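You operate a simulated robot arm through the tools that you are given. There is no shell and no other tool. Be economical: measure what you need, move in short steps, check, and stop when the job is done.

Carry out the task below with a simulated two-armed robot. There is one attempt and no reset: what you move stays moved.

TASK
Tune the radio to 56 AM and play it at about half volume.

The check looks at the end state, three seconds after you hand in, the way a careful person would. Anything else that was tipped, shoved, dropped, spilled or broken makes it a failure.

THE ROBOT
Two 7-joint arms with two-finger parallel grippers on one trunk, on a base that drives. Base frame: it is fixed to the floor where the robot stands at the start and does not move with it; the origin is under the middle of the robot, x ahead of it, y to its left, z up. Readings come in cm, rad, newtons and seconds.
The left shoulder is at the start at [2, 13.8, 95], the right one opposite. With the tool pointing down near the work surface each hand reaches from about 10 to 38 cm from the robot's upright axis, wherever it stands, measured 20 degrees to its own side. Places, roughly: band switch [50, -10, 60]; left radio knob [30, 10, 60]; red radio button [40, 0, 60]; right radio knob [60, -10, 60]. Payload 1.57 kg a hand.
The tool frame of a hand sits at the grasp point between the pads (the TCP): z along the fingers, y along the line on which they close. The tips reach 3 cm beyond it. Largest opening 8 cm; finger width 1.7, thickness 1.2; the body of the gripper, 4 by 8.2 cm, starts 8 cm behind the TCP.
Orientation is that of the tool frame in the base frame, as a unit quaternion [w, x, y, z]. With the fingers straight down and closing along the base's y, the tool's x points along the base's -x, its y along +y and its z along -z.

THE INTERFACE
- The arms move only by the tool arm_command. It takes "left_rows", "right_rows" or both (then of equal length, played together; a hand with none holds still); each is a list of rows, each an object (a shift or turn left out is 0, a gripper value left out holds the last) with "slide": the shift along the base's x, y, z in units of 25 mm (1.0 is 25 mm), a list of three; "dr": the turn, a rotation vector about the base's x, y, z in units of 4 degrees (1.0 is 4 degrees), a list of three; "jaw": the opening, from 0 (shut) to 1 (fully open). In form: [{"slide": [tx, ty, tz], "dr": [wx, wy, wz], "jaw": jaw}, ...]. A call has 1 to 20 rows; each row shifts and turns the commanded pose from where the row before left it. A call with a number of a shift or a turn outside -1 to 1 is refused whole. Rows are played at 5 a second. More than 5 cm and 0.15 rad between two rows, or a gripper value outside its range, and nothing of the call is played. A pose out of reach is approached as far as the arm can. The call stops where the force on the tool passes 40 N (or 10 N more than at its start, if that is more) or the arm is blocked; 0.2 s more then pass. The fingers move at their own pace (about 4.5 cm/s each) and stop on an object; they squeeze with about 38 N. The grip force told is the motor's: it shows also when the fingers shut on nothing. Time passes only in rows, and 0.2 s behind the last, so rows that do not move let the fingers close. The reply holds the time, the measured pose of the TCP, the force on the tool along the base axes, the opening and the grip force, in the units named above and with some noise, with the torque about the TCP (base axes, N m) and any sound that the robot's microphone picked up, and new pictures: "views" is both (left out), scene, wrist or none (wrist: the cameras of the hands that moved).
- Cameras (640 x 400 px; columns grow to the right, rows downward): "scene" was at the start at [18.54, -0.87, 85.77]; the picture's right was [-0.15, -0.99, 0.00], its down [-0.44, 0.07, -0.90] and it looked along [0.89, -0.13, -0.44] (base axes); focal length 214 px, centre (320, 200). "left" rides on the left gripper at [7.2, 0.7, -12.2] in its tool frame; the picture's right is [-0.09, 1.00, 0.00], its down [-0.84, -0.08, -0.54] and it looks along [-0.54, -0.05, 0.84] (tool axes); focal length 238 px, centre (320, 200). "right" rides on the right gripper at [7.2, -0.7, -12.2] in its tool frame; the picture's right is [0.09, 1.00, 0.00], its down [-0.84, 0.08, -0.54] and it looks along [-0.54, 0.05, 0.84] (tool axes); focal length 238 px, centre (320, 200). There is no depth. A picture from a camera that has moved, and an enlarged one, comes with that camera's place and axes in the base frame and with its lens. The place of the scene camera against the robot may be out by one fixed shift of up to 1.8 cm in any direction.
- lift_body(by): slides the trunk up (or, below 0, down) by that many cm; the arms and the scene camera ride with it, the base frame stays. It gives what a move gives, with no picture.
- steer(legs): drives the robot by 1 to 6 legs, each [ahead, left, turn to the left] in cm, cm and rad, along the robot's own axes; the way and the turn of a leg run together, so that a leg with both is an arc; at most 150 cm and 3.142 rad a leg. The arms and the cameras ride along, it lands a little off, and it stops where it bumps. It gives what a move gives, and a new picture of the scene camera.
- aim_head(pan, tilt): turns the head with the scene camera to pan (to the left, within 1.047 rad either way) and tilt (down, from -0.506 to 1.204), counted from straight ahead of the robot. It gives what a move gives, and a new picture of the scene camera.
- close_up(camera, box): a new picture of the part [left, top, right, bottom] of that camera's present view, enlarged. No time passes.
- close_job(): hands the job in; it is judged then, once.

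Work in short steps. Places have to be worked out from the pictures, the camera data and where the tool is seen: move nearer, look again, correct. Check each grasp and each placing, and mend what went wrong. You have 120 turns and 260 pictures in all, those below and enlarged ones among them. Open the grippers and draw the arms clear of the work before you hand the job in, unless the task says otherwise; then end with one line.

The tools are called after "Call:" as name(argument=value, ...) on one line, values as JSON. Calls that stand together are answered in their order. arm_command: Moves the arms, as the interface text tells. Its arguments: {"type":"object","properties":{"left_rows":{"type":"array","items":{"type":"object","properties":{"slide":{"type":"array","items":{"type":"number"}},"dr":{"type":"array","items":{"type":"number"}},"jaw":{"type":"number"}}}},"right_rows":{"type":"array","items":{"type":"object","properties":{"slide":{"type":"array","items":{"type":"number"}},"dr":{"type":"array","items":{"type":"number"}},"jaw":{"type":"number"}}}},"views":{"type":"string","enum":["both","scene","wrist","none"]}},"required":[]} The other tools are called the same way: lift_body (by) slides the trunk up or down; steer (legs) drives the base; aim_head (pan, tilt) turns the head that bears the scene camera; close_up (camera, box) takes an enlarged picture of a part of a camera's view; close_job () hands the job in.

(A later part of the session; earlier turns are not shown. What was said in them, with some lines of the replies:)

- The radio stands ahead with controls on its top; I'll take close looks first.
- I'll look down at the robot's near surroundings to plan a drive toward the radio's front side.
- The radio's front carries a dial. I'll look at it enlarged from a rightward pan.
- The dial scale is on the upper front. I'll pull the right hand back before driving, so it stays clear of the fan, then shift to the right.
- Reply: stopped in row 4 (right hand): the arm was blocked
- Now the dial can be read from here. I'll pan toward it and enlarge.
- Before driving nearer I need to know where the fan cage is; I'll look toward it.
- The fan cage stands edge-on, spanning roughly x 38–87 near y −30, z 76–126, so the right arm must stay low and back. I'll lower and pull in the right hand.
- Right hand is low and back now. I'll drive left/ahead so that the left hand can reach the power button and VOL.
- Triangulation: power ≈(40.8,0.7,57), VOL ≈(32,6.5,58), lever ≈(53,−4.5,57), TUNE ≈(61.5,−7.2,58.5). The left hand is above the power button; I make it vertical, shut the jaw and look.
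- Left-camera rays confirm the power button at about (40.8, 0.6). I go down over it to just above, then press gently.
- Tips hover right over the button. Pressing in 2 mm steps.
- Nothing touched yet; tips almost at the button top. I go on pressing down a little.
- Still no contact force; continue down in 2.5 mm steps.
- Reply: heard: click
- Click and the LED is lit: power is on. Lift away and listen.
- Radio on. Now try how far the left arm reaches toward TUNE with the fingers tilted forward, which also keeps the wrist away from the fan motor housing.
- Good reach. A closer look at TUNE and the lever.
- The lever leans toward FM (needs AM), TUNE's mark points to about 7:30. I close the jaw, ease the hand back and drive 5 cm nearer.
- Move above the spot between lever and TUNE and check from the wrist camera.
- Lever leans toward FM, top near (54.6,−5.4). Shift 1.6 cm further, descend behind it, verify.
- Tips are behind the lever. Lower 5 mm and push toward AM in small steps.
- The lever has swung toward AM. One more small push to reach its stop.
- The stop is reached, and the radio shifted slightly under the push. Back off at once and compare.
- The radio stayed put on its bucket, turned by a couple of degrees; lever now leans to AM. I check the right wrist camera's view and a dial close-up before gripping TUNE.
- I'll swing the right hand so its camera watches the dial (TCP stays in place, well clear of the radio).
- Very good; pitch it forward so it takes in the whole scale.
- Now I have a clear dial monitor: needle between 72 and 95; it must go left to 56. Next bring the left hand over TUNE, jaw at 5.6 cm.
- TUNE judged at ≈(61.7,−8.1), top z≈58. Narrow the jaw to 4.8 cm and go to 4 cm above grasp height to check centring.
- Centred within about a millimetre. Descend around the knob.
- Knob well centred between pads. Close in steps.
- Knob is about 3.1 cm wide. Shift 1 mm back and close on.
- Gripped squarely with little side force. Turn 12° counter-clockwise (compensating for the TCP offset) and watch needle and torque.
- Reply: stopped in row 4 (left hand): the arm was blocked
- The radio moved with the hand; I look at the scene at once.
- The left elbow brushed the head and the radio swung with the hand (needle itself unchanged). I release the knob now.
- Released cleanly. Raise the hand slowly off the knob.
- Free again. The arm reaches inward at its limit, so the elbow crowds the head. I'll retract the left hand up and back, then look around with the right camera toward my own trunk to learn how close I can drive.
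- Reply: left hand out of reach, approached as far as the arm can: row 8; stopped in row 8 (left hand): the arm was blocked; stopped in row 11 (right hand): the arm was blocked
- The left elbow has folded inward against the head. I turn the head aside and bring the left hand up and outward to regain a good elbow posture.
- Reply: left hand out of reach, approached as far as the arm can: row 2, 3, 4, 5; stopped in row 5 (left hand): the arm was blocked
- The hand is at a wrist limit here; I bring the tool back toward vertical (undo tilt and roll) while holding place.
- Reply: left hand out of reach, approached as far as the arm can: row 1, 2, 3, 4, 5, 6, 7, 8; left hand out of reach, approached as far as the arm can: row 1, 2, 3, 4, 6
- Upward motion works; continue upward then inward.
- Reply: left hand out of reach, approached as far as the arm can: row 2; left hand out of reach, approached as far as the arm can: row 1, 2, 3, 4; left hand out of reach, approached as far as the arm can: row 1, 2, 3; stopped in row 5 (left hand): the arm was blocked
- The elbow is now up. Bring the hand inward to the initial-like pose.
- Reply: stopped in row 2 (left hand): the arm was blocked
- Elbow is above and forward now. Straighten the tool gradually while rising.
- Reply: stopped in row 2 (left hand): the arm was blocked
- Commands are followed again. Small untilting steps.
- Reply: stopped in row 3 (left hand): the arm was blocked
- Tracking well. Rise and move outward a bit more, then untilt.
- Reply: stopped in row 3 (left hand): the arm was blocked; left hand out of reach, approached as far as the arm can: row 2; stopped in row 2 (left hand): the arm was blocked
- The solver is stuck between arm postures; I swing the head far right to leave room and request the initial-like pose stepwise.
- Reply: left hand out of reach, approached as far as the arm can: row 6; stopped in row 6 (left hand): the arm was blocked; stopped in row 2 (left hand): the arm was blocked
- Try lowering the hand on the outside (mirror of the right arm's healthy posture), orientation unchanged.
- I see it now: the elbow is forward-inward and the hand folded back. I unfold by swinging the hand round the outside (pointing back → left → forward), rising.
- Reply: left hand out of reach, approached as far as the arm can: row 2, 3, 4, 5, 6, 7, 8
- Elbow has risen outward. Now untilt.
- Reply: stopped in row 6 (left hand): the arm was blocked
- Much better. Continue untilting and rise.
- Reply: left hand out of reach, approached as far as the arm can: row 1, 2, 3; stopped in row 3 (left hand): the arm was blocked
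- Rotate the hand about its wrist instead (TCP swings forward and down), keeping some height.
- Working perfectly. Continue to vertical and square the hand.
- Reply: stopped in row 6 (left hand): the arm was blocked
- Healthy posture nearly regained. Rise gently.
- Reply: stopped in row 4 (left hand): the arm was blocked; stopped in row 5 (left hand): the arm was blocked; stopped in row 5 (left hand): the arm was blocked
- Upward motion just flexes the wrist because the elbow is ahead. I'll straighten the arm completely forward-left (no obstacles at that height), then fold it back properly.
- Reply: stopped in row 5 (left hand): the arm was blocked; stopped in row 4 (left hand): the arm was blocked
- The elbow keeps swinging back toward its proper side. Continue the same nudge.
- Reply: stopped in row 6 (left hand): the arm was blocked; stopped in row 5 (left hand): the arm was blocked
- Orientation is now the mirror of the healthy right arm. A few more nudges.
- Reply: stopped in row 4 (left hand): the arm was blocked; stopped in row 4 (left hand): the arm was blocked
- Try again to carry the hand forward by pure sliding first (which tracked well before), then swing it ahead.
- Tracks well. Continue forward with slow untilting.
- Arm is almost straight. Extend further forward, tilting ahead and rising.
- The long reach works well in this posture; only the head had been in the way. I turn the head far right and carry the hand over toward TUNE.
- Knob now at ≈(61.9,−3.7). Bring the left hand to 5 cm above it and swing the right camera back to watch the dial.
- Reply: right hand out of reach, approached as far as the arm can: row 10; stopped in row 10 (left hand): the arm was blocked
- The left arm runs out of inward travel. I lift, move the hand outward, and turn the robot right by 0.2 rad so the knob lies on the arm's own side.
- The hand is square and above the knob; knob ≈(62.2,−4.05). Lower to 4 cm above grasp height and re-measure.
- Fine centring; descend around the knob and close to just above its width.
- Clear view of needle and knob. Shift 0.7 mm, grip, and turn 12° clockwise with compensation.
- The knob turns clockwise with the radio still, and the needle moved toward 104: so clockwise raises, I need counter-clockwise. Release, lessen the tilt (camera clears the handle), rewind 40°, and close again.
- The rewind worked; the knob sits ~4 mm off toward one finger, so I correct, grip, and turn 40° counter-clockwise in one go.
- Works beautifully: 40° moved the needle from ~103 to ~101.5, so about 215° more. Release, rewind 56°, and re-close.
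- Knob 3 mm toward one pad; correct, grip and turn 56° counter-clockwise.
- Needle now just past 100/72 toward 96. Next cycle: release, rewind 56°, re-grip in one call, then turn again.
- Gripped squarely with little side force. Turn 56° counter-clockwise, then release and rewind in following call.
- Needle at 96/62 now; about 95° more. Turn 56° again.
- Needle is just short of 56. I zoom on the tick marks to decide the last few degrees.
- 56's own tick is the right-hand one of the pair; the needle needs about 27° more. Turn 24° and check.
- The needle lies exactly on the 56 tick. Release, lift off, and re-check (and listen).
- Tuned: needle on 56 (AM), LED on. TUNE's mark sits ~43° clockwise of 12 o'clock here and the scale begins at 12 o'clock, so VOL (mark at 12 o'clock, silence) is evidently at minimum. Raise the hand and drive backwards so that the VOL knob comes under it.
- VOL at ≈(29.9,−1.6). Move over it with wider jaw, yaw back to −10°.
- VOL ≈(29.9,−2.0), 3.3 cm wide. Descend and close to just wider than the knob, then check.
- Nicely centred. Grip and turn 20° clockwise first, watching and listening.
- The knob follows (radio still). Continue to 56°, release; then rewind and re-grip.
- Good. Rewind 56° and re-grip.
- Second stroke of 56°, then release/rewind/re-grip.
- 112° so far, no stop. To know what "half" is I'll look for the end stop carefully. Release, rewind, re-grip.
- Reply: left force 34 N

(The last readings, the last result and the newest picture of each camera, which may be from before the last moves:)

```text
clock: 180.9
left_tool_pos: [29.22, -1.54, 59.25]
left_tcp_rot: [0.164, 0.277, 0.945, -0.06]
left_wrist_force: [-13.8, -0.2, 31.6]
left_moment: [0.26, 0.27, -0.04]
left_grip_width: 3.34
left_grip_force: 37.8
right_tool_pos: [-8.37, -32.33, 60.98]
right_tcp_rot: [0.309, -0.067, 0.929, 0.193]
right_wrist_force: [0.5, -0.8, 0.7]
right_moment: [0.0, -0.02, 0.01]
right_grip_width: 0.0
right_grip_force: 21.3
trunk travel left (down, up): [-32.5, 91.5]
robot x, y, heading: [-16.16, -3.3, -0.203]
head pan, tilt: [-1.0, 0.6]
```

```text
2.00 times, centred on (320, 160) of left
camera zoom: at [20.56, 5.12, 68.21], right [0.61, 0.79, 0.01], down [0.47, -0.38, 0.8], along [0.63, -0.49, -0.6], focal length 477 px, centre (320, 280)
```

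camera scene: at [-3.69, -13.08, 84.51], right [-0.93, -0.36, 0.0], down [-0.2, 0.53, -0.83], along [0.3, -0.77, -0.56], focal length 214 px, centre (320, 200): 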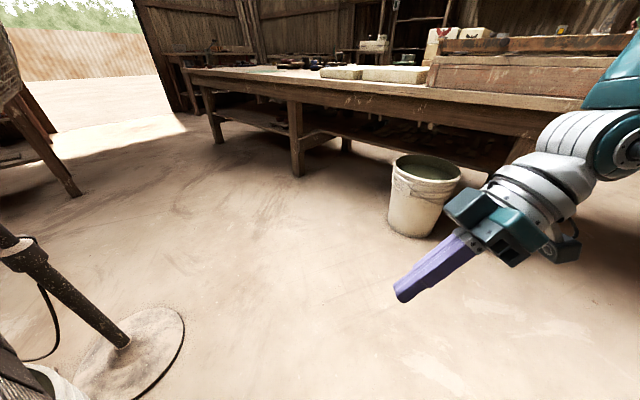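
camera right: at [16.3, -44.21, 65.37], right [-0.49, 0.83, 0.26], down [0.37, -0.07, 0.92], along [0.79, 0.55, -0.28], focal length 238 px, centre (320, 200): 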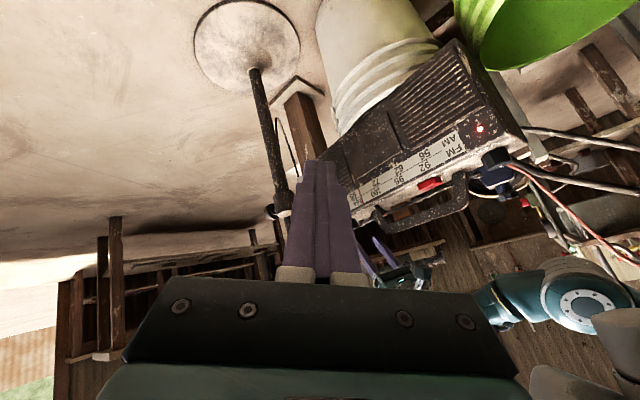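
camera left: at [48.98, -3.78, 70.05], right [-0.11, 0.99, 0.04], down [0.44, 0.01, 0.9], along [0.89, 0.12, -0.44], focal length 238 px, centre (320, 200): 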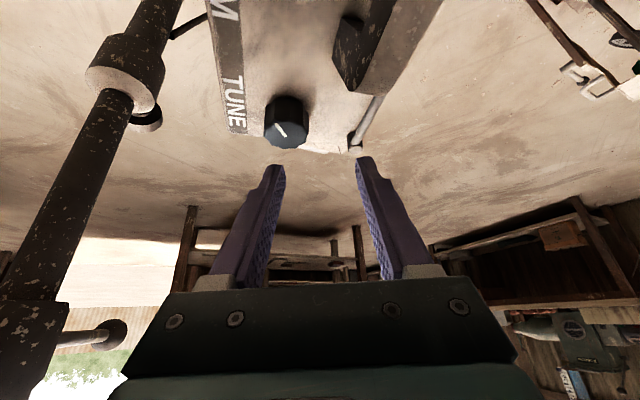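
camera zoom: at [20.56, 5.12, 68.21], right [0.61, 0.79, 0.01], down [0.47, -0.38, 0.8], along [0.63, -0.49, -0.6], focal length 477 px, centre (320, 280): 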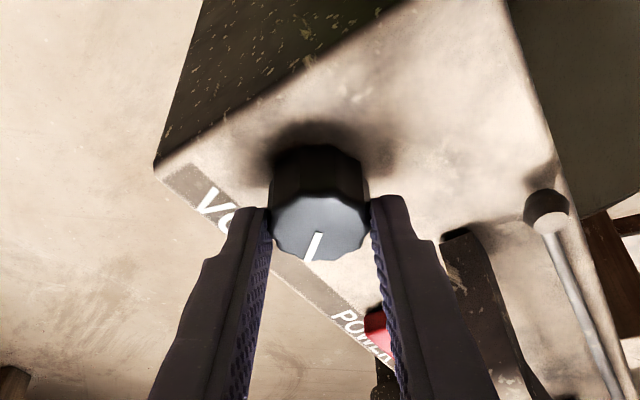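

Some vertical strain built up (turning torque itself is tiny). Open to relieve it, re-grip slightly higher, and go on 28°.

Call:
arm_command(left_rows=[{"jaw": 0.5}, {}, {"slide": [0.02, 0, 0.04]}, {"jaw": 0.44}, {"jaw": 0.4}, {"jaw": 0.36}, {}, {"dr": [0, 0, -1], "slide": [0.0136, 0.0194, 0]}, {"dr": [0, 0, -1], "slide": [0.015, 0.0185, 0]}, {"dr": [0, 0, -1], "slide": [0.016, 0.0173, 0]}, {"dr": [0, 0, -1], "slide": [0.017, 0.0162, 0]}, {"dr": [0, 0, -1], "slide": [0.0185, 0.0149, 0]}, {"dr": [0, 0, -1], "slide": [0.0195, 0.0136, 0]}, {"dr": [0, 0, -1], "slide": [0.0203, 0.0122, 0]}, {}], views="none")

Call:
close_up(camera="left", box=[220, 60, 420, 260])

```text
clock: 184.1
left_tool_pos: [29.52, -1.3, 59.22]
left_tcp_rot: [0.145, 0.497, 0.85, -0.098]
left_wrist_force: [-4.7, -0.5, 1.7]
left_moment: [0.54, -0.05, -0.01]
left_grip_width: 3.36
left_grip_force: 37.6
right_tool_pos: [-8.31, -32.3, 60.94]
right_tcp_rot: [0.308, -0.067, 0.929, 0.192]
right_wrist_force: [-0.4, -0.2, -0.4]
right_moment: [0.0, -0.04, 0.0]
right_grip_width: 0.02
right_grip_force: 21.4
trunk travel left (down, up): [-32.5, 91.5]
robot x, y, heading: [-15.81, -3.2, -0.199]
head pan, tilt: [-1.0, 0.6]
```

```text
2.00 times, centred on (320, 160) of left
camera zoom: at [24.96, 8.66, 68.19], right [0.91, 0.41, 0.01], down [0.24, -0.55, 0.8], along [0.33, -0.72, -0.6], focal length 477 px, centre (320, 280)
```

zoom: 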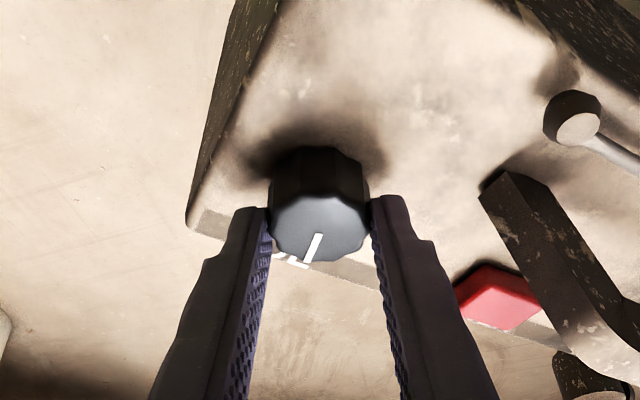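

168° and no stop. One more rewind and stroke, with pictures.

Call:
arm_command(left_rows=[{"jaw": 0.53}, {"dr": [0, 0, 1], "slide": [-0.0203, -0.0122, 0]}, {"dr": [0, 0, 1], "slide": [-0.0195, -0.0136, 0]}, {"dr": [0, 0, 1], "slide": [-0.0185, -0.0149, 0]}, {"dr": [0, 0, 1], "slide": [-0.017, -0.0162, 0]}, {"dr": [0, 0, 1], "slide": [-0.016, -0.0173, 0]}, {"dr": [0, 0, 1], "slide": [-0.015, -0.0185, 0]}, {"dr": [0, 0, 1], "slide": [-0.0136, -0.0194, 0]}, {"dr": [0, 0, 1], "slide": [-0.012, -0.0203, 0]}, {"dr": [0, 0, 1], "slide": [-0.011, -0.0211, 0]}, {"dr": [0, 0, 1], "slide": [-0.009, -0.0218, 0]}, {"dr": [0, 0, 1], "slide": [-0.008, -0.0224, 0]}, {"dr": [0, 0, 1], "slide": [-0.006, -0.0229, 0]}, {"dr": [0, 0, 1], "slide": [-0.0045, -0.0233, 0]}, {"dr": [0, 0, 1], "slide": [-0.003, -0.0235, 0]}, {"jaw": 0.48}, {"jaw": 0.44}, {"jaw": 0.4}, {"jaw": 0.36}, {}], views="none")

Call:
arm_command(left_rows=[{"dr": [0, 0, -1], "slide": [0.003, 0.0235, 0.004]}, {"dr": [0, 0, -1], "slide": [0.0045, 0.0233, 0.004]}, {"dr": [0, 0, -1], "slide": [0.006, 0.0229, 0.004]}, {"dr": [0, 0, -1], "slide": [0.008, 0.0224, 0.004]}, {"dr": [0, 0, -1], "slide": [0.009, 0.0218, 0.004]}, {"dr": [0, 0, -1], "slide": [0.011, 0.0211, 0]}, {"dr": [0, 0, -1], "slide": [0.012, 0.0203, 0]}, {}], views="none")

Call:
close_up(camera="left", box=[220, 60, 420, 260])

```text
clock: 188.3
left_tool_pos: [29.2, -1.63, 59.18]
left_tcp_rot: [0.172, 0.039, 0.984, -0.016]
left_wrist_force: [-0.4, 2.6, -1.1]
left_moment: [0.44, 0.06, -0.04]
left_grip_width: 3.31
left_grip_force: 35.0
right_tool_pos: [-8.09, -32.32, 60.94]
right_tcp_rot: [0.309, -0.068, 0.929, 0.193]
right_wrist_force: [-0.8, 0.0, -0.5]
right_moment: [0.02, 0.01, -0.03]
right_grip_width: 0.01
right_grip_force: 21.5
trunk travel left (down, up): [-32.5, 91.5]
robot x, y, heading: [-16.15, -3.6, -0.202]
head pan, tilt: [-1.0, 0.6]
```

```text
clock: 190.1
left_tool_pos: [29.26, -1.4, 59.18]
left_tcp_rot: [0.163, 0.276, 0.945, -0.059]
left_wrist_force: [-0.3, 0.0, 1.1]
left_moment: [0.37, 0.04, -0.03]
left_grip_width: 3.3
left_grip_force: 37.8
right_tool_pos: [-8.2, -32.38, 60.86]
right_tcp_rot: [0.309, -0.067, 0.929, 0.193]
right_wrist_force: [0.0, -0.3, -0.5]
right_moment: [0.03, -0.06, 0.01]
right_grip_width: 0.0
right_grip_force: 21.2
trunk travel left (down, up): [-32.5, 91.5]
robot x, y, heading: [-16.13, -3.43, -0.201]
head pan, tilt: [-1.0, 0.6]
```

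```text
2.00 times, centred on (320, 160) of left
camera zoom: at [20.58, 5.17, 68.3], right [0.61, 0.79, 0.01], down [0.47, -0.38, 0.8], along [0.63, -0.48, -0.61], focal length 477 px, centre (320, 280)
```

zoom: 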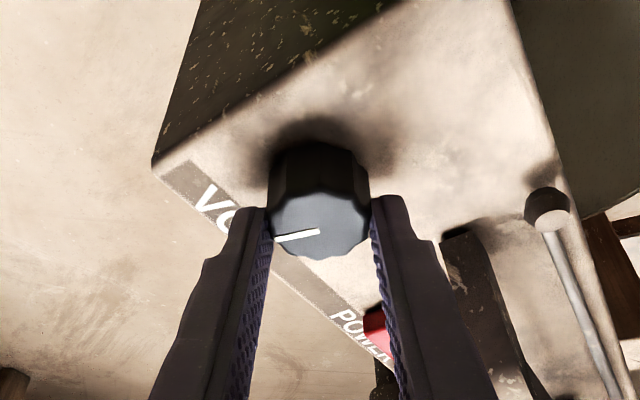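

196°, still free. Go on to 224°, then rewind and re-grip.

Call:
arm_command(left_rows=[{"dr": [0, 0, -1], "slide": [0.0136, 0.0194, 0]}, {"dr": [0, 0, -1], "slide": [0.015, 0.0185, 0]}, {"dr": [0, 0, -1], "slide": [0.016, 0.0173, 0]}, {"dr": [0, 0, -1], "slide": [0.017, 0.0162, 0]}, {"dr": [0, 0, -1], "slide": [0.0185, 0.0149, 0]}, {"dr": [0, 0, -1], "slide": [0.0195, 0.0136, 0]}, {"dr": [0, 0, -1], "slide": [0.0203, 0.0122, 0]}, {}], views="none")

Call:
close_up(camera="left", box=[220, 60, 420, 260])

Call:
arm_command(left_rows=[{"jaw": 0.53}, {"dr": [0, 0, 1], "slide": [-0.0203, -0.0122, 0]}, {"dr": [0, 0, 1], "slide": [-0.0195, -0.0136, 0]}, {"dr": [0, 0, 1], "slide": [-0.0185, -0.0149, 0]}, {"dr": [0, 0, 1], "slide": [-0.017, -0.0162, 0]}, {"dr": [0, 0, 1], "slide": [-0.016, -0.0173, 0]}, {"dr": [0, 0, 1], "slide": [-0.015, -0.0185, 0]}, {"dr": [0, 0, 1], "slide": [-0.0136, -0.0194, 0]}, {"dr": [0, 0, 1], "slide": [-0.012, -0.0203, 0]}, {"dr": [0, 0, 1], "slide": [-0.011, -0.0211, 0]}, {"dr": [0, 0, 1], "slide": [-0.009, -0.0218, 0]}, {"dr": [0, 0, 1], "slide": [-0.008, -0.0224, 0]}, {"dr": [0, 0, 1], "slide": [-0.006, -0.0229, 0]}, {"dr": [0, 0, 1], "slide": [-0.0045, -0.0233, 0]}, {"dr": [0, 0, 1], "slide": [-0.003, -0.0235, 0]}, {"jaw": 0.48}, {"jaw": 0.44}, {"jaw": 0.4}, {"jaw": 0.36}, {}], views="none")

Call:
close_up(camera="left", box=[220, 60, 420, 260])

```text
clock: 191.9
left_tool_pos: [29.41, -1.21, 59.26]
left_tcp_rot: [0.144, 0.497, 0.85, -0.096]
left_wrist_force: [-1.8, -0.5, -0.4]
left_moment: [0.37, -0.1, -0.04]
left_grip_width: 3.28
left_grip_force: 37.8
right_tool_pos: [-8.21, -32.31, 61.0]
right_tcp_rot: [0.31, -0.067, 0.929, 0.192]
right_wrist_force: [0.7, 1.3, -0.7]
right_moment: [-0.04, 0.0, 0.01]
right_grip_width: 0.0
right_grip_force: 21.2
trunk travel left (down, up): [-32.5, 91.5]
robot x, y, heading: [-15.93, -3.28, -0.207]
head pan, tilt: [-1.0, 0.6]
```

```text
2.00 times, centred on (320, 160) of left
camera zoom: at [24.97, 8.73, 68.32], right [0.91, 0.41, 0.01], down [0.24, -0.56, 0.8], along [0.33, -0.72, -0.6], focal length 477 px, centre (320, 280)
```

zoom: 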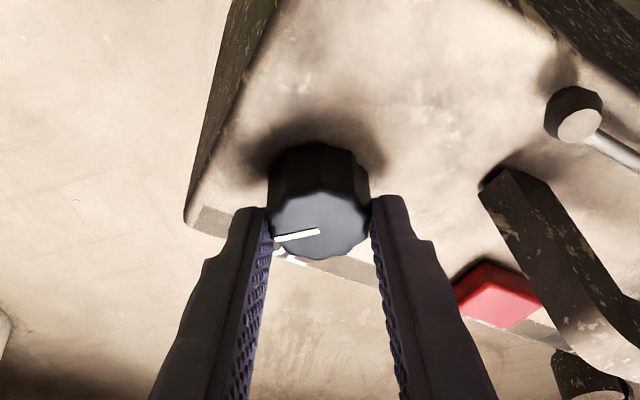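

```text
clock: 196.1
left_tool_pos: [29.12, -1.85, 59.32]
left_tcp_rot: [0.173, 0.04, 0.984, -0.017]
left_wrist_force: [0.2, 1.4, 1.9]
left_moment: [0.35, 0.03, 0.02]
left_grip_width: 3.34
left_grip_force: 35.5
right_tool_pos: [-8.19, -32.26, 60.95]
right_tcp_rot: [0.31, -0.068, 0.928, 0.194]
right_wrist_force: [0.7, 0.1, 0.1]
right_moment: [0.02, 0.03, -0.01]
right_grip_width: 0.02
right_grip_force: 21.4
trunk travel left (down, up): [-32.5, 91.5]
robot x, y, heading: [-16.15, -3.14, -0.208]
head pan, tilt: [-1.0, 0.6]
```

```text
2.00 times, centred on (320, 160) of left
camera zoom: at [18.4, -0.07, 68.36], right [0.17, 0.99, 0.01], down [0.59, -0.11, 0.8], along [0.79, -0.13, -0.6], focal length 477 px, centre (320, 280)
```

zoom: 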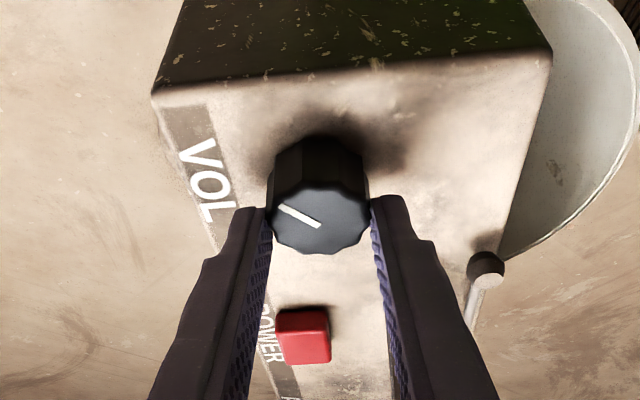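

224° and free. Now 24° more, watching the radio's edge for any motion.

Call:
arm_command(left_rows=[{"dr": [0, 0, -1], "slide": [0.003, 0.0235, 0]}, {"dr": [0, 0, -1], "slide": [0.0045, 0.0233, 0]}, {"dr": [0, 0, -1], "slide": [0.006, 0.0229, 0]}, {"dr": [0, 0, -1], "slide": [0.008, 0.0224, 0]}, {"dr": [0, 0, -1], "slide": [0.009, 0.0218, 0]}, {"dr": [0, 0, -1], "slide": [0.011, 0.0211, 0]}, {}], views="none")

Call:
close_up(camera="left", box=[220, 60, 420, 260])

```text
clock: 197.7
left_tool_pos: [29.22, -1.65, 59.21]
left_tcp_rot: [0.166, 0.244, 0.954, -0.054]
left_wrist_force: [-9.3, -2.8, 19.4]
left_moment: [0.21, 0.16, -0.05]
left_grip_width: 3.32
left_grip_force: 38.1
right_tool_pos: [-8.26, -32.43, 60.98]
right_tcp_rot: [0.309, -0.069, 0.929, 0.194]
right_wrist_force: [-0.3, -0.1, 0.1]
right_moment: [-0.05, -0.02, 0.01]
right_grip_width: 0.0
right_grip_force: 21.6
trunk travel left (down, up): [-32.5, 91.5]
robot x, y, heading: [-15.92, -3.54, -0.202]
head pan, tilt: [-1.0, 0.6]
```

```text
2.00 times, centred on (320, 160) of left
camera zoom: at [20.12, 4.37, 68.33], right [0.56, 0.83, 0.01], down [0.5, -0.34, 0.8], along [0.67, -0.44, -0.6], focal length 477 px, centre (320, 280)
```

zoom: 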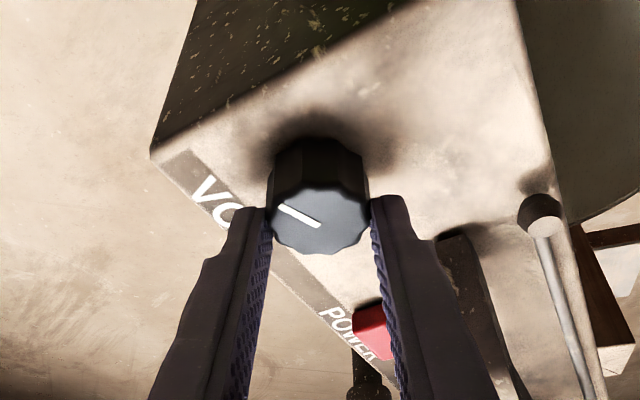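

248° and free. Continue to 272°.

Call:
arm_command(left_rows=[{"dr": [0, 0, -1], "slide": [0.012, 0.0203, 0.01]}, {"dr": [0, 0, -1], "slide": [0.0136, 0.0194, 0.01]}, {"dr": [0, 0, -1], "slide": [0.015, 0.0185, 0]}, {"dr": [0, 0, -1], "slide": [0.016, 0.0173, 0]}, {"dr": [0, 0, -1], "slide": [0.017, 0.0162, 0]}, {"dr": [0, 0, -1], "slide": [0.0185, 0.0149, 0]}, {}], views="none")

Call:
close_up(camera="left", box=[220, 60, 420, 260])

```text
clock: 199.3
left_tool_pos: [29.36, -1.39, 59.24]
left_tcp_rot: [0.152, 0.436, 0.883, -0.087]
left_wrist_force: [-11.7, -4.2, 26.9]
left_moment: [-0.22, -0.04, 0.06]
left_grip_width: 3.34
left_grip_force: 38.3
right_tool_pos: [-8.18, -32.49, 61.05]
right_tcp_rot: [0.309, -0.068, 0.929, 0.192]
right_wrist_force: [-1.0, -0.1, -0.8]
right_moment: [-0.02, 0.0, 0.04]
right_grip_width: 0.0
right_grip_force: 21.3
trunk travel left (down, up): [-32.5, 91.5]
robot x, y, heading: [-16.21, -3.25, -0.201]
head pan, tilt: [-1.0, 0.6]
```

```text
2.00 times, centred on (320, 160) of left
camera zoom: at [23.61, 7.75, 68.26], right [0.85, 0.53, 0.01], down [0.31, -0.51, 0.8], along [0.43, -0.67, -0.6], focal length 477 px, centre (320, 280)
```

zoom: 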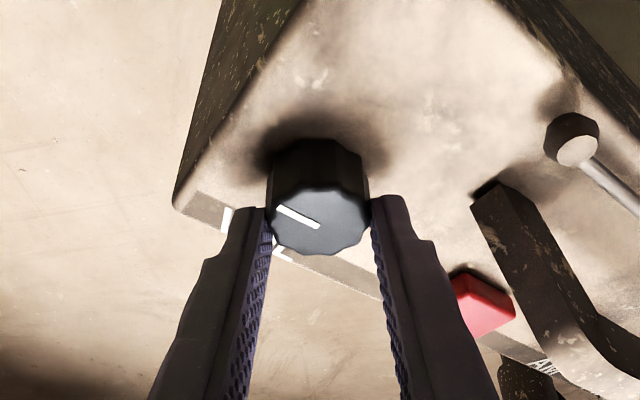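

272° without a hard stop, so the range is about 270–360° and half lies near 150–155°. Relieve the grip, then turn back 48°.

Call:
arm_command(left_rows=[{"jaw": 0.5}, {"slide": [0.02, 0, 0.02]}, {"jaw": 0.44}, {"jaw": 0.4}, {"jaw": 0.36}, {}, {"dr": [0, 0, 1], "slide": [-0.0185, -0.0149, 0]}, {"dr": [0, 0, 1], "slide": [-0.017, -0.0162, 0]}, {"dr": [0, 0, 1], "slide": [-0.016, -0.0173, 0]}, {"dr": [0, 0, 1], "slide": [-0.015, -0.0185, 0]}, {"dr": [0, 0, 1], "slide": [-0.0136, -0.0194, 0]}, {"dr": [0, 0, 1], "slide": [-0.012, -0.0203, 0]}, {"dr": [0, 0, 1], "slide": [-0.011, -0.0211, 0]}, {"dr": [0, 0, 1], "slide": [-0.009, -0.0218, 0]}, {"dr": [0, 0, 1], "slide": [-0.008, -0.0224, 0]}, {"dr": [0, 0, 1], "slide": [-0.006, -0.0229, 0]}, {"dr": [0, 0, 1], "slide": [-0.0045, -0.0233, 0]}, {"dr": [0, 0, 1], "slide": [-0.003, -0.0235, 0]}, {}], views="none")

Call:
close_up(camera="left", box=[220, 60, 420, 260])

```text
clock: 203.3
left_tool_pos: [29.07, -1.78, 59.43]
left_tcp_rot: [0.172, 0.038, 0.984, -0.016]
left_wrist_force: [1.5, 0.5, -0.3]
left_moment: [0.31, 0.4, -0.03]
left_grip_width: 3.31
left_grip_force: 38.4
right_tool_pos: [-8.18, -32.38, 60.92]
right_tcp_rot: [0.309, -0.067, 0.929, 0.192]
right_wrist_force: [-0.7, 0.1, 0.1]
right_moment: [0.02, -0.02, 0.02]
right_grip_width: 0.0
right_grip_force: 21.4
trunk travel left (down, up): [-32.5, 91.5]
robot x, y, heading: [-15.9, -3.51, -0.2]
head pan, tilt: [-1.0, 0.6]
```

```text
2.00 times, centred on (320, 160) of left
camera zoom: at [18.31, -0.09, 68.46], right [0.17, 0.99, 0.01], down [0.6, -0.11, 0.8], along [0.79, -0.13, -0.61], focal length 477 px, centre (320, 280)
```

zoom: 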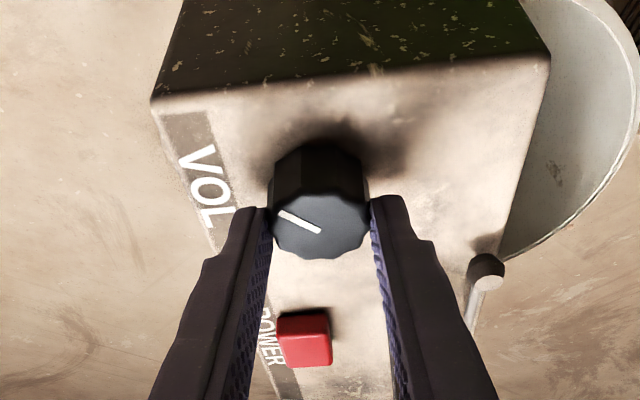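

Radio unmoved; knob at 224°. Rewind 56° the other way, re-grip, and turn back 56°.

Call:
arm_command(left_rows=[{"jaw": 0.53}, {"dr": [0, 0, -1], "slide": [0.003, 0.0235, 0]}, {"dr": [0, 0, -1], "slide": [0.0045, 0.0233, 0]}, {"dr": [0, 0, -1], "slide": [0.006, 0.0229, 0]}, {"dr": [0, 0, -1], "slide": [0.008, 0.0224, 0]}, {"dr": [0, 0, -1], "slide": [0.009, 0.0218, 0]}, {"dr": [0, 0, -1], "slide": [0.011, 0.0211, 0]}, {"dr": [0, 0, -1], "slide": [0.012, 0.0203, 0]}, {"dr": [0, 0, -1], "slide": [0.0136, 0.0194, 0]}, {"dr": [0, 0, -1], "slide": [0.015, 0.0185, 0]}, {"dr": [0, 0, -1], "slide": [0.016, 0.0173, 0]}, {"dr": [0, 0, -1], "slide": [0.017, 0.0162, 0]}, {"dr": [0, 0, -1], "slide": [0.0185, 0.0149, 0]}, {"dr": [0, 0, -1], "slide": [0.0195, 0.0136, 0]}, {"dr": [0, 0, -1], "slide": [0.0203, 0.0122, 0]}, {"jaw": 0.48}, {"jaw": 0.44}, {"jaw": 0.4}, {"jaw": 0.36}, {}], views="none")

Call:
close_up(camera="left", box=[220, 60, 420, 260])

Call:
arm_command(left_rows=[{"dr": [0, 0, 1], "slide": [-0.0203, -0.0122, 0]}, {"dr": [0, 0, 1], "slide": [-0.0195, -0.0136, 0]}, {"dr": [0, 0, 1], "slide": [-0.0185, -0.0149, 0]}, {"dr": [0, 0, 1], "slide": [-0.017, -0.0162, 0]}, {"dr": [0, 0, 1], "slide": [-0.016, -0.0173, 0]}, {"dr": [0, 0, 1], "slide": [-0.015, -0.0185, 0]}, {"dr": [0, 0, 1], "slide": [-0.0136, -0.0194, 0]}, {"dr": [0, 0, 1], "slide": [-0.012, -0.0203, 0]}, {"dr": [0, 0, 1], "slide": [-0.011, -0.0211, 0]}, {"dr": [0, 0, 1], "slide": [-0.009, -0.0218, 0]}, {"dr": [0, 0, 1], "slide": [-0.008, -0.0224, 0]}, {"dr": [0, 0, 1], "slide": [-0.006, -0.0229, 0]}, {"dr": [0, 0, 1], "slide": [-0.0045, -0.0233, 0]}, {"dr": [0, 0, 1], "slide": [-0.003, -0.0235, 0]}, {}], views="none")

Call:
close_up(camera="left", box=[220, 60, 420, 260])

```text
clock: 207.5
left_tool_pos: [29.47, -1.23, 59.3]
left_tcp_rot: [0.144, 0.497, 0.85, -0.097]
left_wrist_force: [-3.6, -0.5, -1.2]
left_moment: [0.11, -0.12, -0.02]
left_grip_width: 3.36
left_grip_force: 27.8
right_tool_pos: [-8.3, -32.39, 60.88]
right_tcp_rot: [0.309, -0.067, 0.929, 0.192]
right_wrist_force: [0.7, 0.9, -0.7]
right_moment: [-0.01, 0.0, -0.03]
right_grip_width: 0.0
right_grip_force: 21.1
trunk travel left (down, up): [-32.5, 91.5]
robot x, y, heading: [-15.88, -3.4, -0.197]
head pan, tilt: [-1.0, 0.6]
```

```text
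2.00 times, centred on (320, 160) of left
camera zoom: at [24.99, 8.59, 68.37], right [0.91, 0.41, 0.01], down [0.24, -0.55, 0.8], along [0.33, -0.72, -0.6], focal length 477 px, centre (320, 280)
```

zoom: 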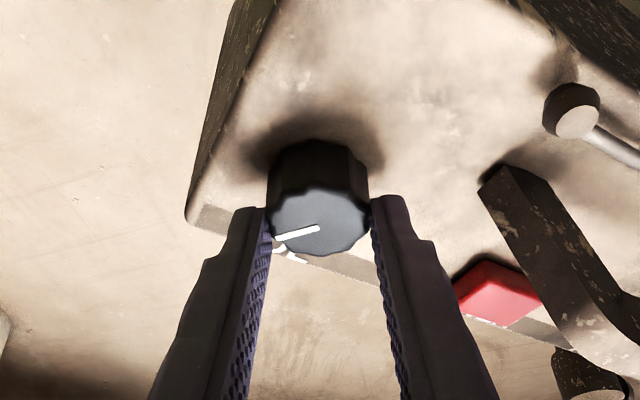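

```text
clock: 210.7
left_tool_pos: [29.15, -1.71, 59.3]
left_tcp_rot: [0.172, 0.039, 0.984, -0.017]
left_wrist_force: [-3.0, 0.7, 1.4]
left_moment: [0.32, -0.19, 0.01]
left_grip_width: 3.3
left_grip_force: 38.3
right_tool_pos: [-8.17, -32.3, 60.9]
right_tcp_rot: [0.31, -0.068, 0.929, 0.193]
right_wrist_force: [-0.5, 0.0, -0.2]
right_moment: [0.02, -0.01, 0.05]
right_grip_width: 0.0
right_grip_force: 21.5
trunk travel left (down, up): [-32.5, 91.5]
robot x, y, heading: [-16.44, -3.27, -0.198]
head pan, tilt: [-1.0, 0.6]
```

```text
2.00 times, centred on (320, 160) of left
camera zoom: at [18.45, -0.11, 68.38], right [0.17, 0.99, 0.01], down [0.59, -0.11, 0.8], along [0.79, -0.13, -0.6], focal length 477 px, centre (320, 280)
```

zoom: 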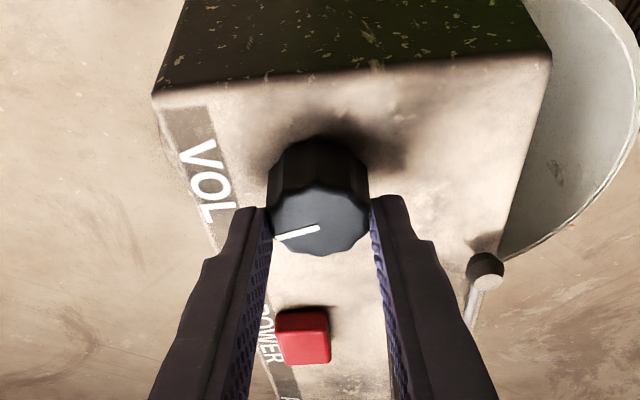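

168°. Last bit: release, rewind 16°, grip, turn back 16° → 152°, release and lift.

Call:
arm_command(left_rows=[{"jaw": 0.5}, {"dr": [0, 0, -1], "slide": [0.003, 0.0235, 0]}, {"dr": [0, 0, -1], "slide": [0.0045, 0.0233, 0]}, {"dr": [0, 0, -1], "slide": [0.006, 0.0229, 0]}, {"dr": [0, 0, -1], "slide": [0.008, 0.0224, 0]}, {"jaw": 0.44}, {"jaw": 0.4}, {"jaw": 0.36}, {}, {"dr": [0, 0, 1], "slide": [-0.008, -0.0224, 0]}, {"dr": [0, 0, 1], "slide": [-0.006, -0.0229, 0]}, {"dr": [0, 0, 1], "slide": [-0.0045, -0.0233, 0]}, {"dr": [0, 0, 1], "slide": [-0.003, -0.0235, 0]}, {}, {"jaw": 0.45}, {"jaw": 0.62}, {"slide": [0, 0, 0.5]}, {"slide": [0, 0, 0.8]}, {"slide": [0, 0, 0.8]}, {"slide": [0, 0, 0.8]}], views="wrist")

Call:
close_up(camera="left", box=[200, 0, 420, 220])

```text
clock: 214.9
left_tool_pos: [29.13, -1.94, 66.45]
left_tcp_rot: [0.172, 0.039, 0.984, -0.017]
left_wrist_force: [0.3, -0.1, -0.1]
left_moment: [-0.02, 0.01, -0.03]
left_grip_width: 4.98
left_grip_force: 0.1
right_tool_pos: [-8.13, -32.44, 60.84]
right_tcp_rot: [0.309, -0.067, 0.929, 0.192]
right_wrist_force: [0.0, 0.3, 0.8]
right_moment: [0.02, -0.03, -0.02]
right_grip_width: 0.0
right_grip_force: 21.3
trunk travel left (down, up): [-32.5, 91.5]
robot x, y, heading: [-16.23, -3.92, -0.201]
head pan, tilt: [-1.0, 0.6]
camera left: at [18.39, -0.26, 75.49], right [0.17, 0.99, 0.01], down [0.59, -0.11, 0.8], along [0.79, -0.13, -0.6], focal length 238 px, centre (320, 200)
```

left: 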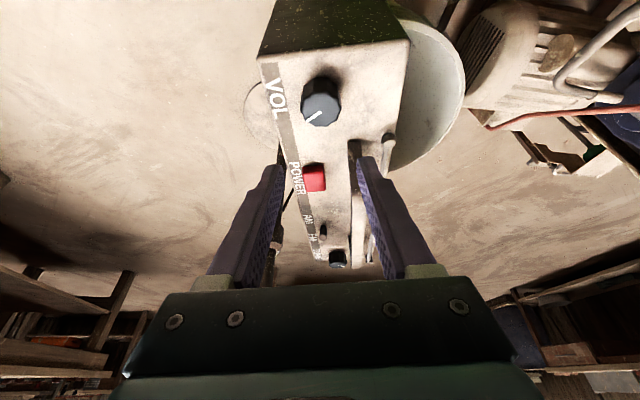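

```text
1.82 times, centred on (310, 110) of left
camera zoom: at [18.39, -0.26, 75.49], right [0.17, 0.99, 0.01], down [0.59, -0.11, 0.8], along [0.79, -0.13, -0.6], focal length 433 px, centre (338, 364)
```

zoom: 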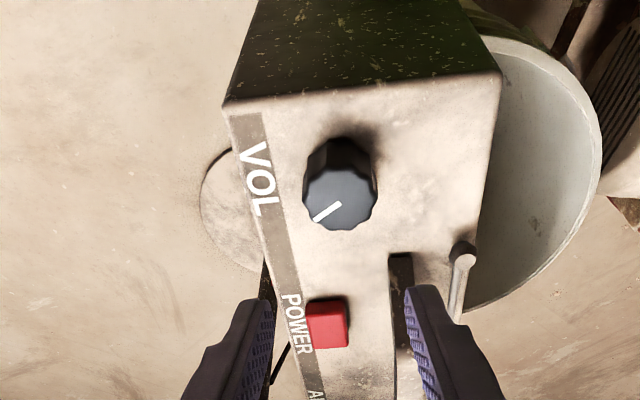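

Volume mark now ~145–150° clockwise of its zero: about half. Raise the left hand, open it, back the robot off, and inspect.

Call:
arm_command(left_rows=[{"slide": [0, 0, 0.8], "jaw": 1}, {"slide": [0, 0, 0.8]}, {"slide": [0, 0, 0.6]}, {}], right_rows=[{"jaw": 1}, {}, {}, {}], views="none")

Call:
steer(legs=[[-15, 0, 0], [0, -22, 0]])

Call:
aim_head(pan=0.25, tilt=0.45)

Call:
close_up(camera="right", box=[0, 0, 640, 400])

```text
clock: 215.9
left_tool_pos: [29.17, -1.82, 72.15]
left_tcp_rot: [0.173, 0.039, 0.984, -0.017]
left_wrist_force: [-0.2, -0.4, -0.3]
left_moment: [0.0, 0.01, -0.01]
left_grip_width: 8.0
left_grip_force: 0.1
right_tool_pos: [-8.18, -32.35, 60.94]
right_tcp_rot: [0.308, -0.068, 0.929, 0.193]
right_wrist_force: [-0.7, 0.4, 0.4]
right_moment: [0.01, 0.0, -0.01]
right_grip_width: 7.99
right_grip_force: 0.1
trunk travel left (down, up): [-32.5, 91.5]
robot x, y, heading: [-16.1, -3.29, -0.205]
head pan, tilt: [-1.0, 0.6]
```

```text
clock: 218.6
left_tool_pos: [9.51, -20.23, 72.13]
left_tcp_rot: [0.174, 0.038, 0.984, -0.018]
left_wrist_force: [-0.3, 0.5, 0.3]
left_moment: [0.01, 0.01, 0.0]
left_grip_width: 7.99
left_grip_force: 0.1
right_tool_pos: [-27.71, -50.55, 60.92]
right_tcp_rot: [0.31, -0.067, 0.929, 0.193]
right_wrist_force: [0.7, -0.3, 0.2]
right_moment: [0.01, -0.01, 0.04]
right_grip_width: 8.0
right_grip_force: 0.0
trunk travel left (down, up): [-32.5, 91.5]
robot x, y, heading: [-35.35, -21.51, -0.198]
head pan, tilt: [-1.0, 0.6]
camera scene: at [-23.23, -31.41, 84.51], right [-0.93, -0.36, 0.0], down [-0.2, 0.53, -0.83], along [0.3, -0.77, -0.56], focal length 214 px, centre (320, 200)
```

scene: 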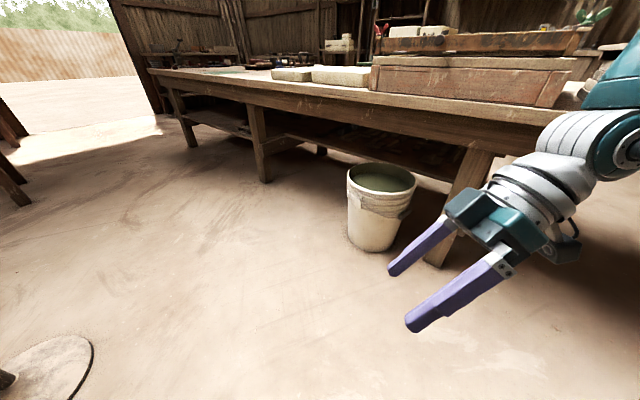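

```text
clock: 220.0
left_tool_pos: [9.68, -20.17, 72.09]
left_tcp_rot: [0.173, 0.039, 0.984, -0.017]
left_wrist_force: [0.5, 0.8, 0.1]
left_moment: [-0.02, 0.03, 0.0]
left_grip_width: 8.02
left_grip_force: 0.0
right_tool_pos: [-27.62, -50.74, 60.96]
right_tcp_rot: [0.31, -0.068, 0.928, 0.194]
right_wrist_force: [0.1, 0.0, -0.5]
right_moment: [-0.02, -0.05, 0.0]
right_grip_width: 7.98
right_grip_force: 0.0
trunk travel left (down, up): [-32.5, 91.5]
robot x, y, heading: [-35.96, -21.94, -0.197]
head pan, tilt: [0.25, 0.45]
camera scene: at [-17.25, -22.72, 85.87], right [0.05, -1.0, 0.0], down [-0.43, -0.02, -0.9], along [0.9, 0.04, -0.44], focal length 214 px, centre (320, 200)
```

scene: 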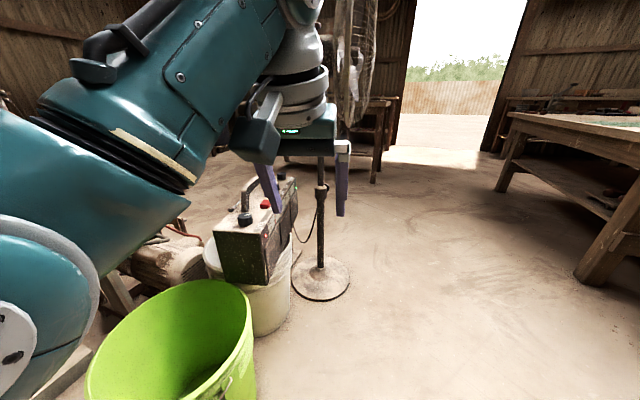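

```text
1.00 times, centred on (320, 200) of right (not enlarged: the box is as wide or as high as the picture)
camera zoom: at [-40.14, -56.21, 65.38], right [-0.32, 0.91, 0.26], down [0.35, -0.14, 0.93], along [0.88, 0.38, -0.28], focal length 238 px, centre (320, 200)
```

zoom: 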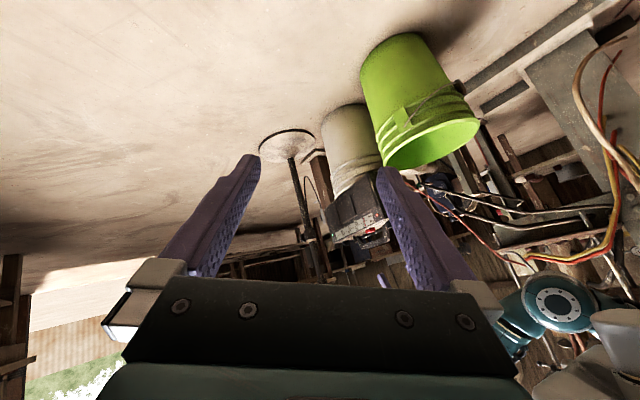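

Everything stands as before (buckets, fan, generator undisturbed). A last close check of needle, LED and lever.

Call:
close_up(camera="right", box=[325, 190, 395, 250])

Call:
close_up(camera="scene", box=[200, 170, 310, 290])

```text
6.67 times, centred on (360, 220) of right
camera zoom: at [-40.14, -56.21, 65.38], right [-0.32, 0.91, 0.26], down [0.35, -0.14, 0.93], along [0.88, 0.38, -0.28], focal length 1589 px, centre (53, 67)
```

zoom: 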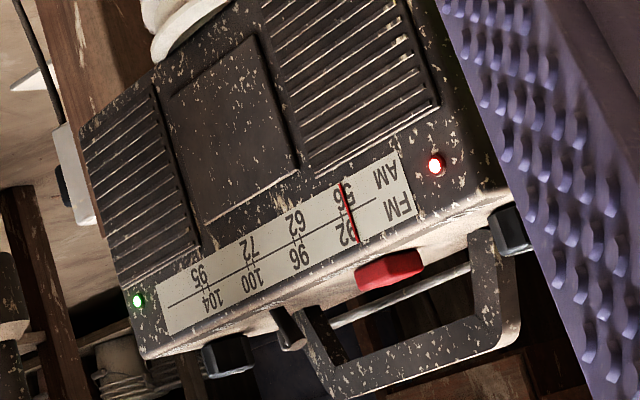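

```text
3.33 times, centred on (255, 230) of scene
camera zoom: at [-17.25, -22.72, 85.87], right [0.05, -1.0, 0.0], down [-0.43, -0.02, -0.9], along [0.9, 0.04, -0.44], focal length 715 px, centre (537, 100)
```

zoom: 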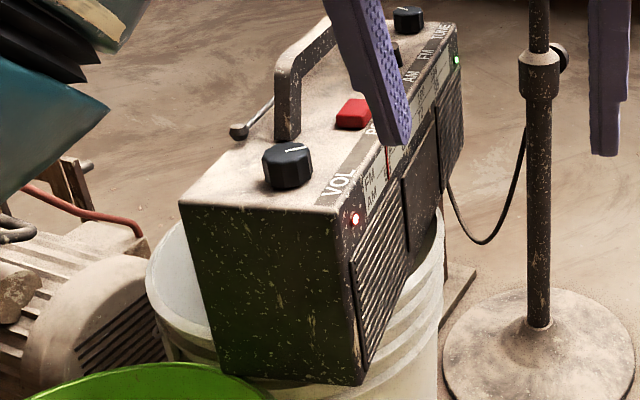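

The needle is on 56, the red power LED and the green tuning LED are lit, the lever is at AM, and volume is about mid-range. The arms are clear and the grippers open, so I hand in.

Call:
close_job()

```text
The job is handed in.
```

The radio is on, switched to AM and tuned to 56 (needle on the mark, green tuning light lit), with the volume set to roughly half. I set half by knob position, about 150° up from its starting point. I heard no sound from the radio and did not find the knob's upper stop by 272°, so the exact level is an estimate. While I was tuning, the radio turned about 18° and shifted a few centimetres on its bucket. It still stands upright, and nothing else was moved.
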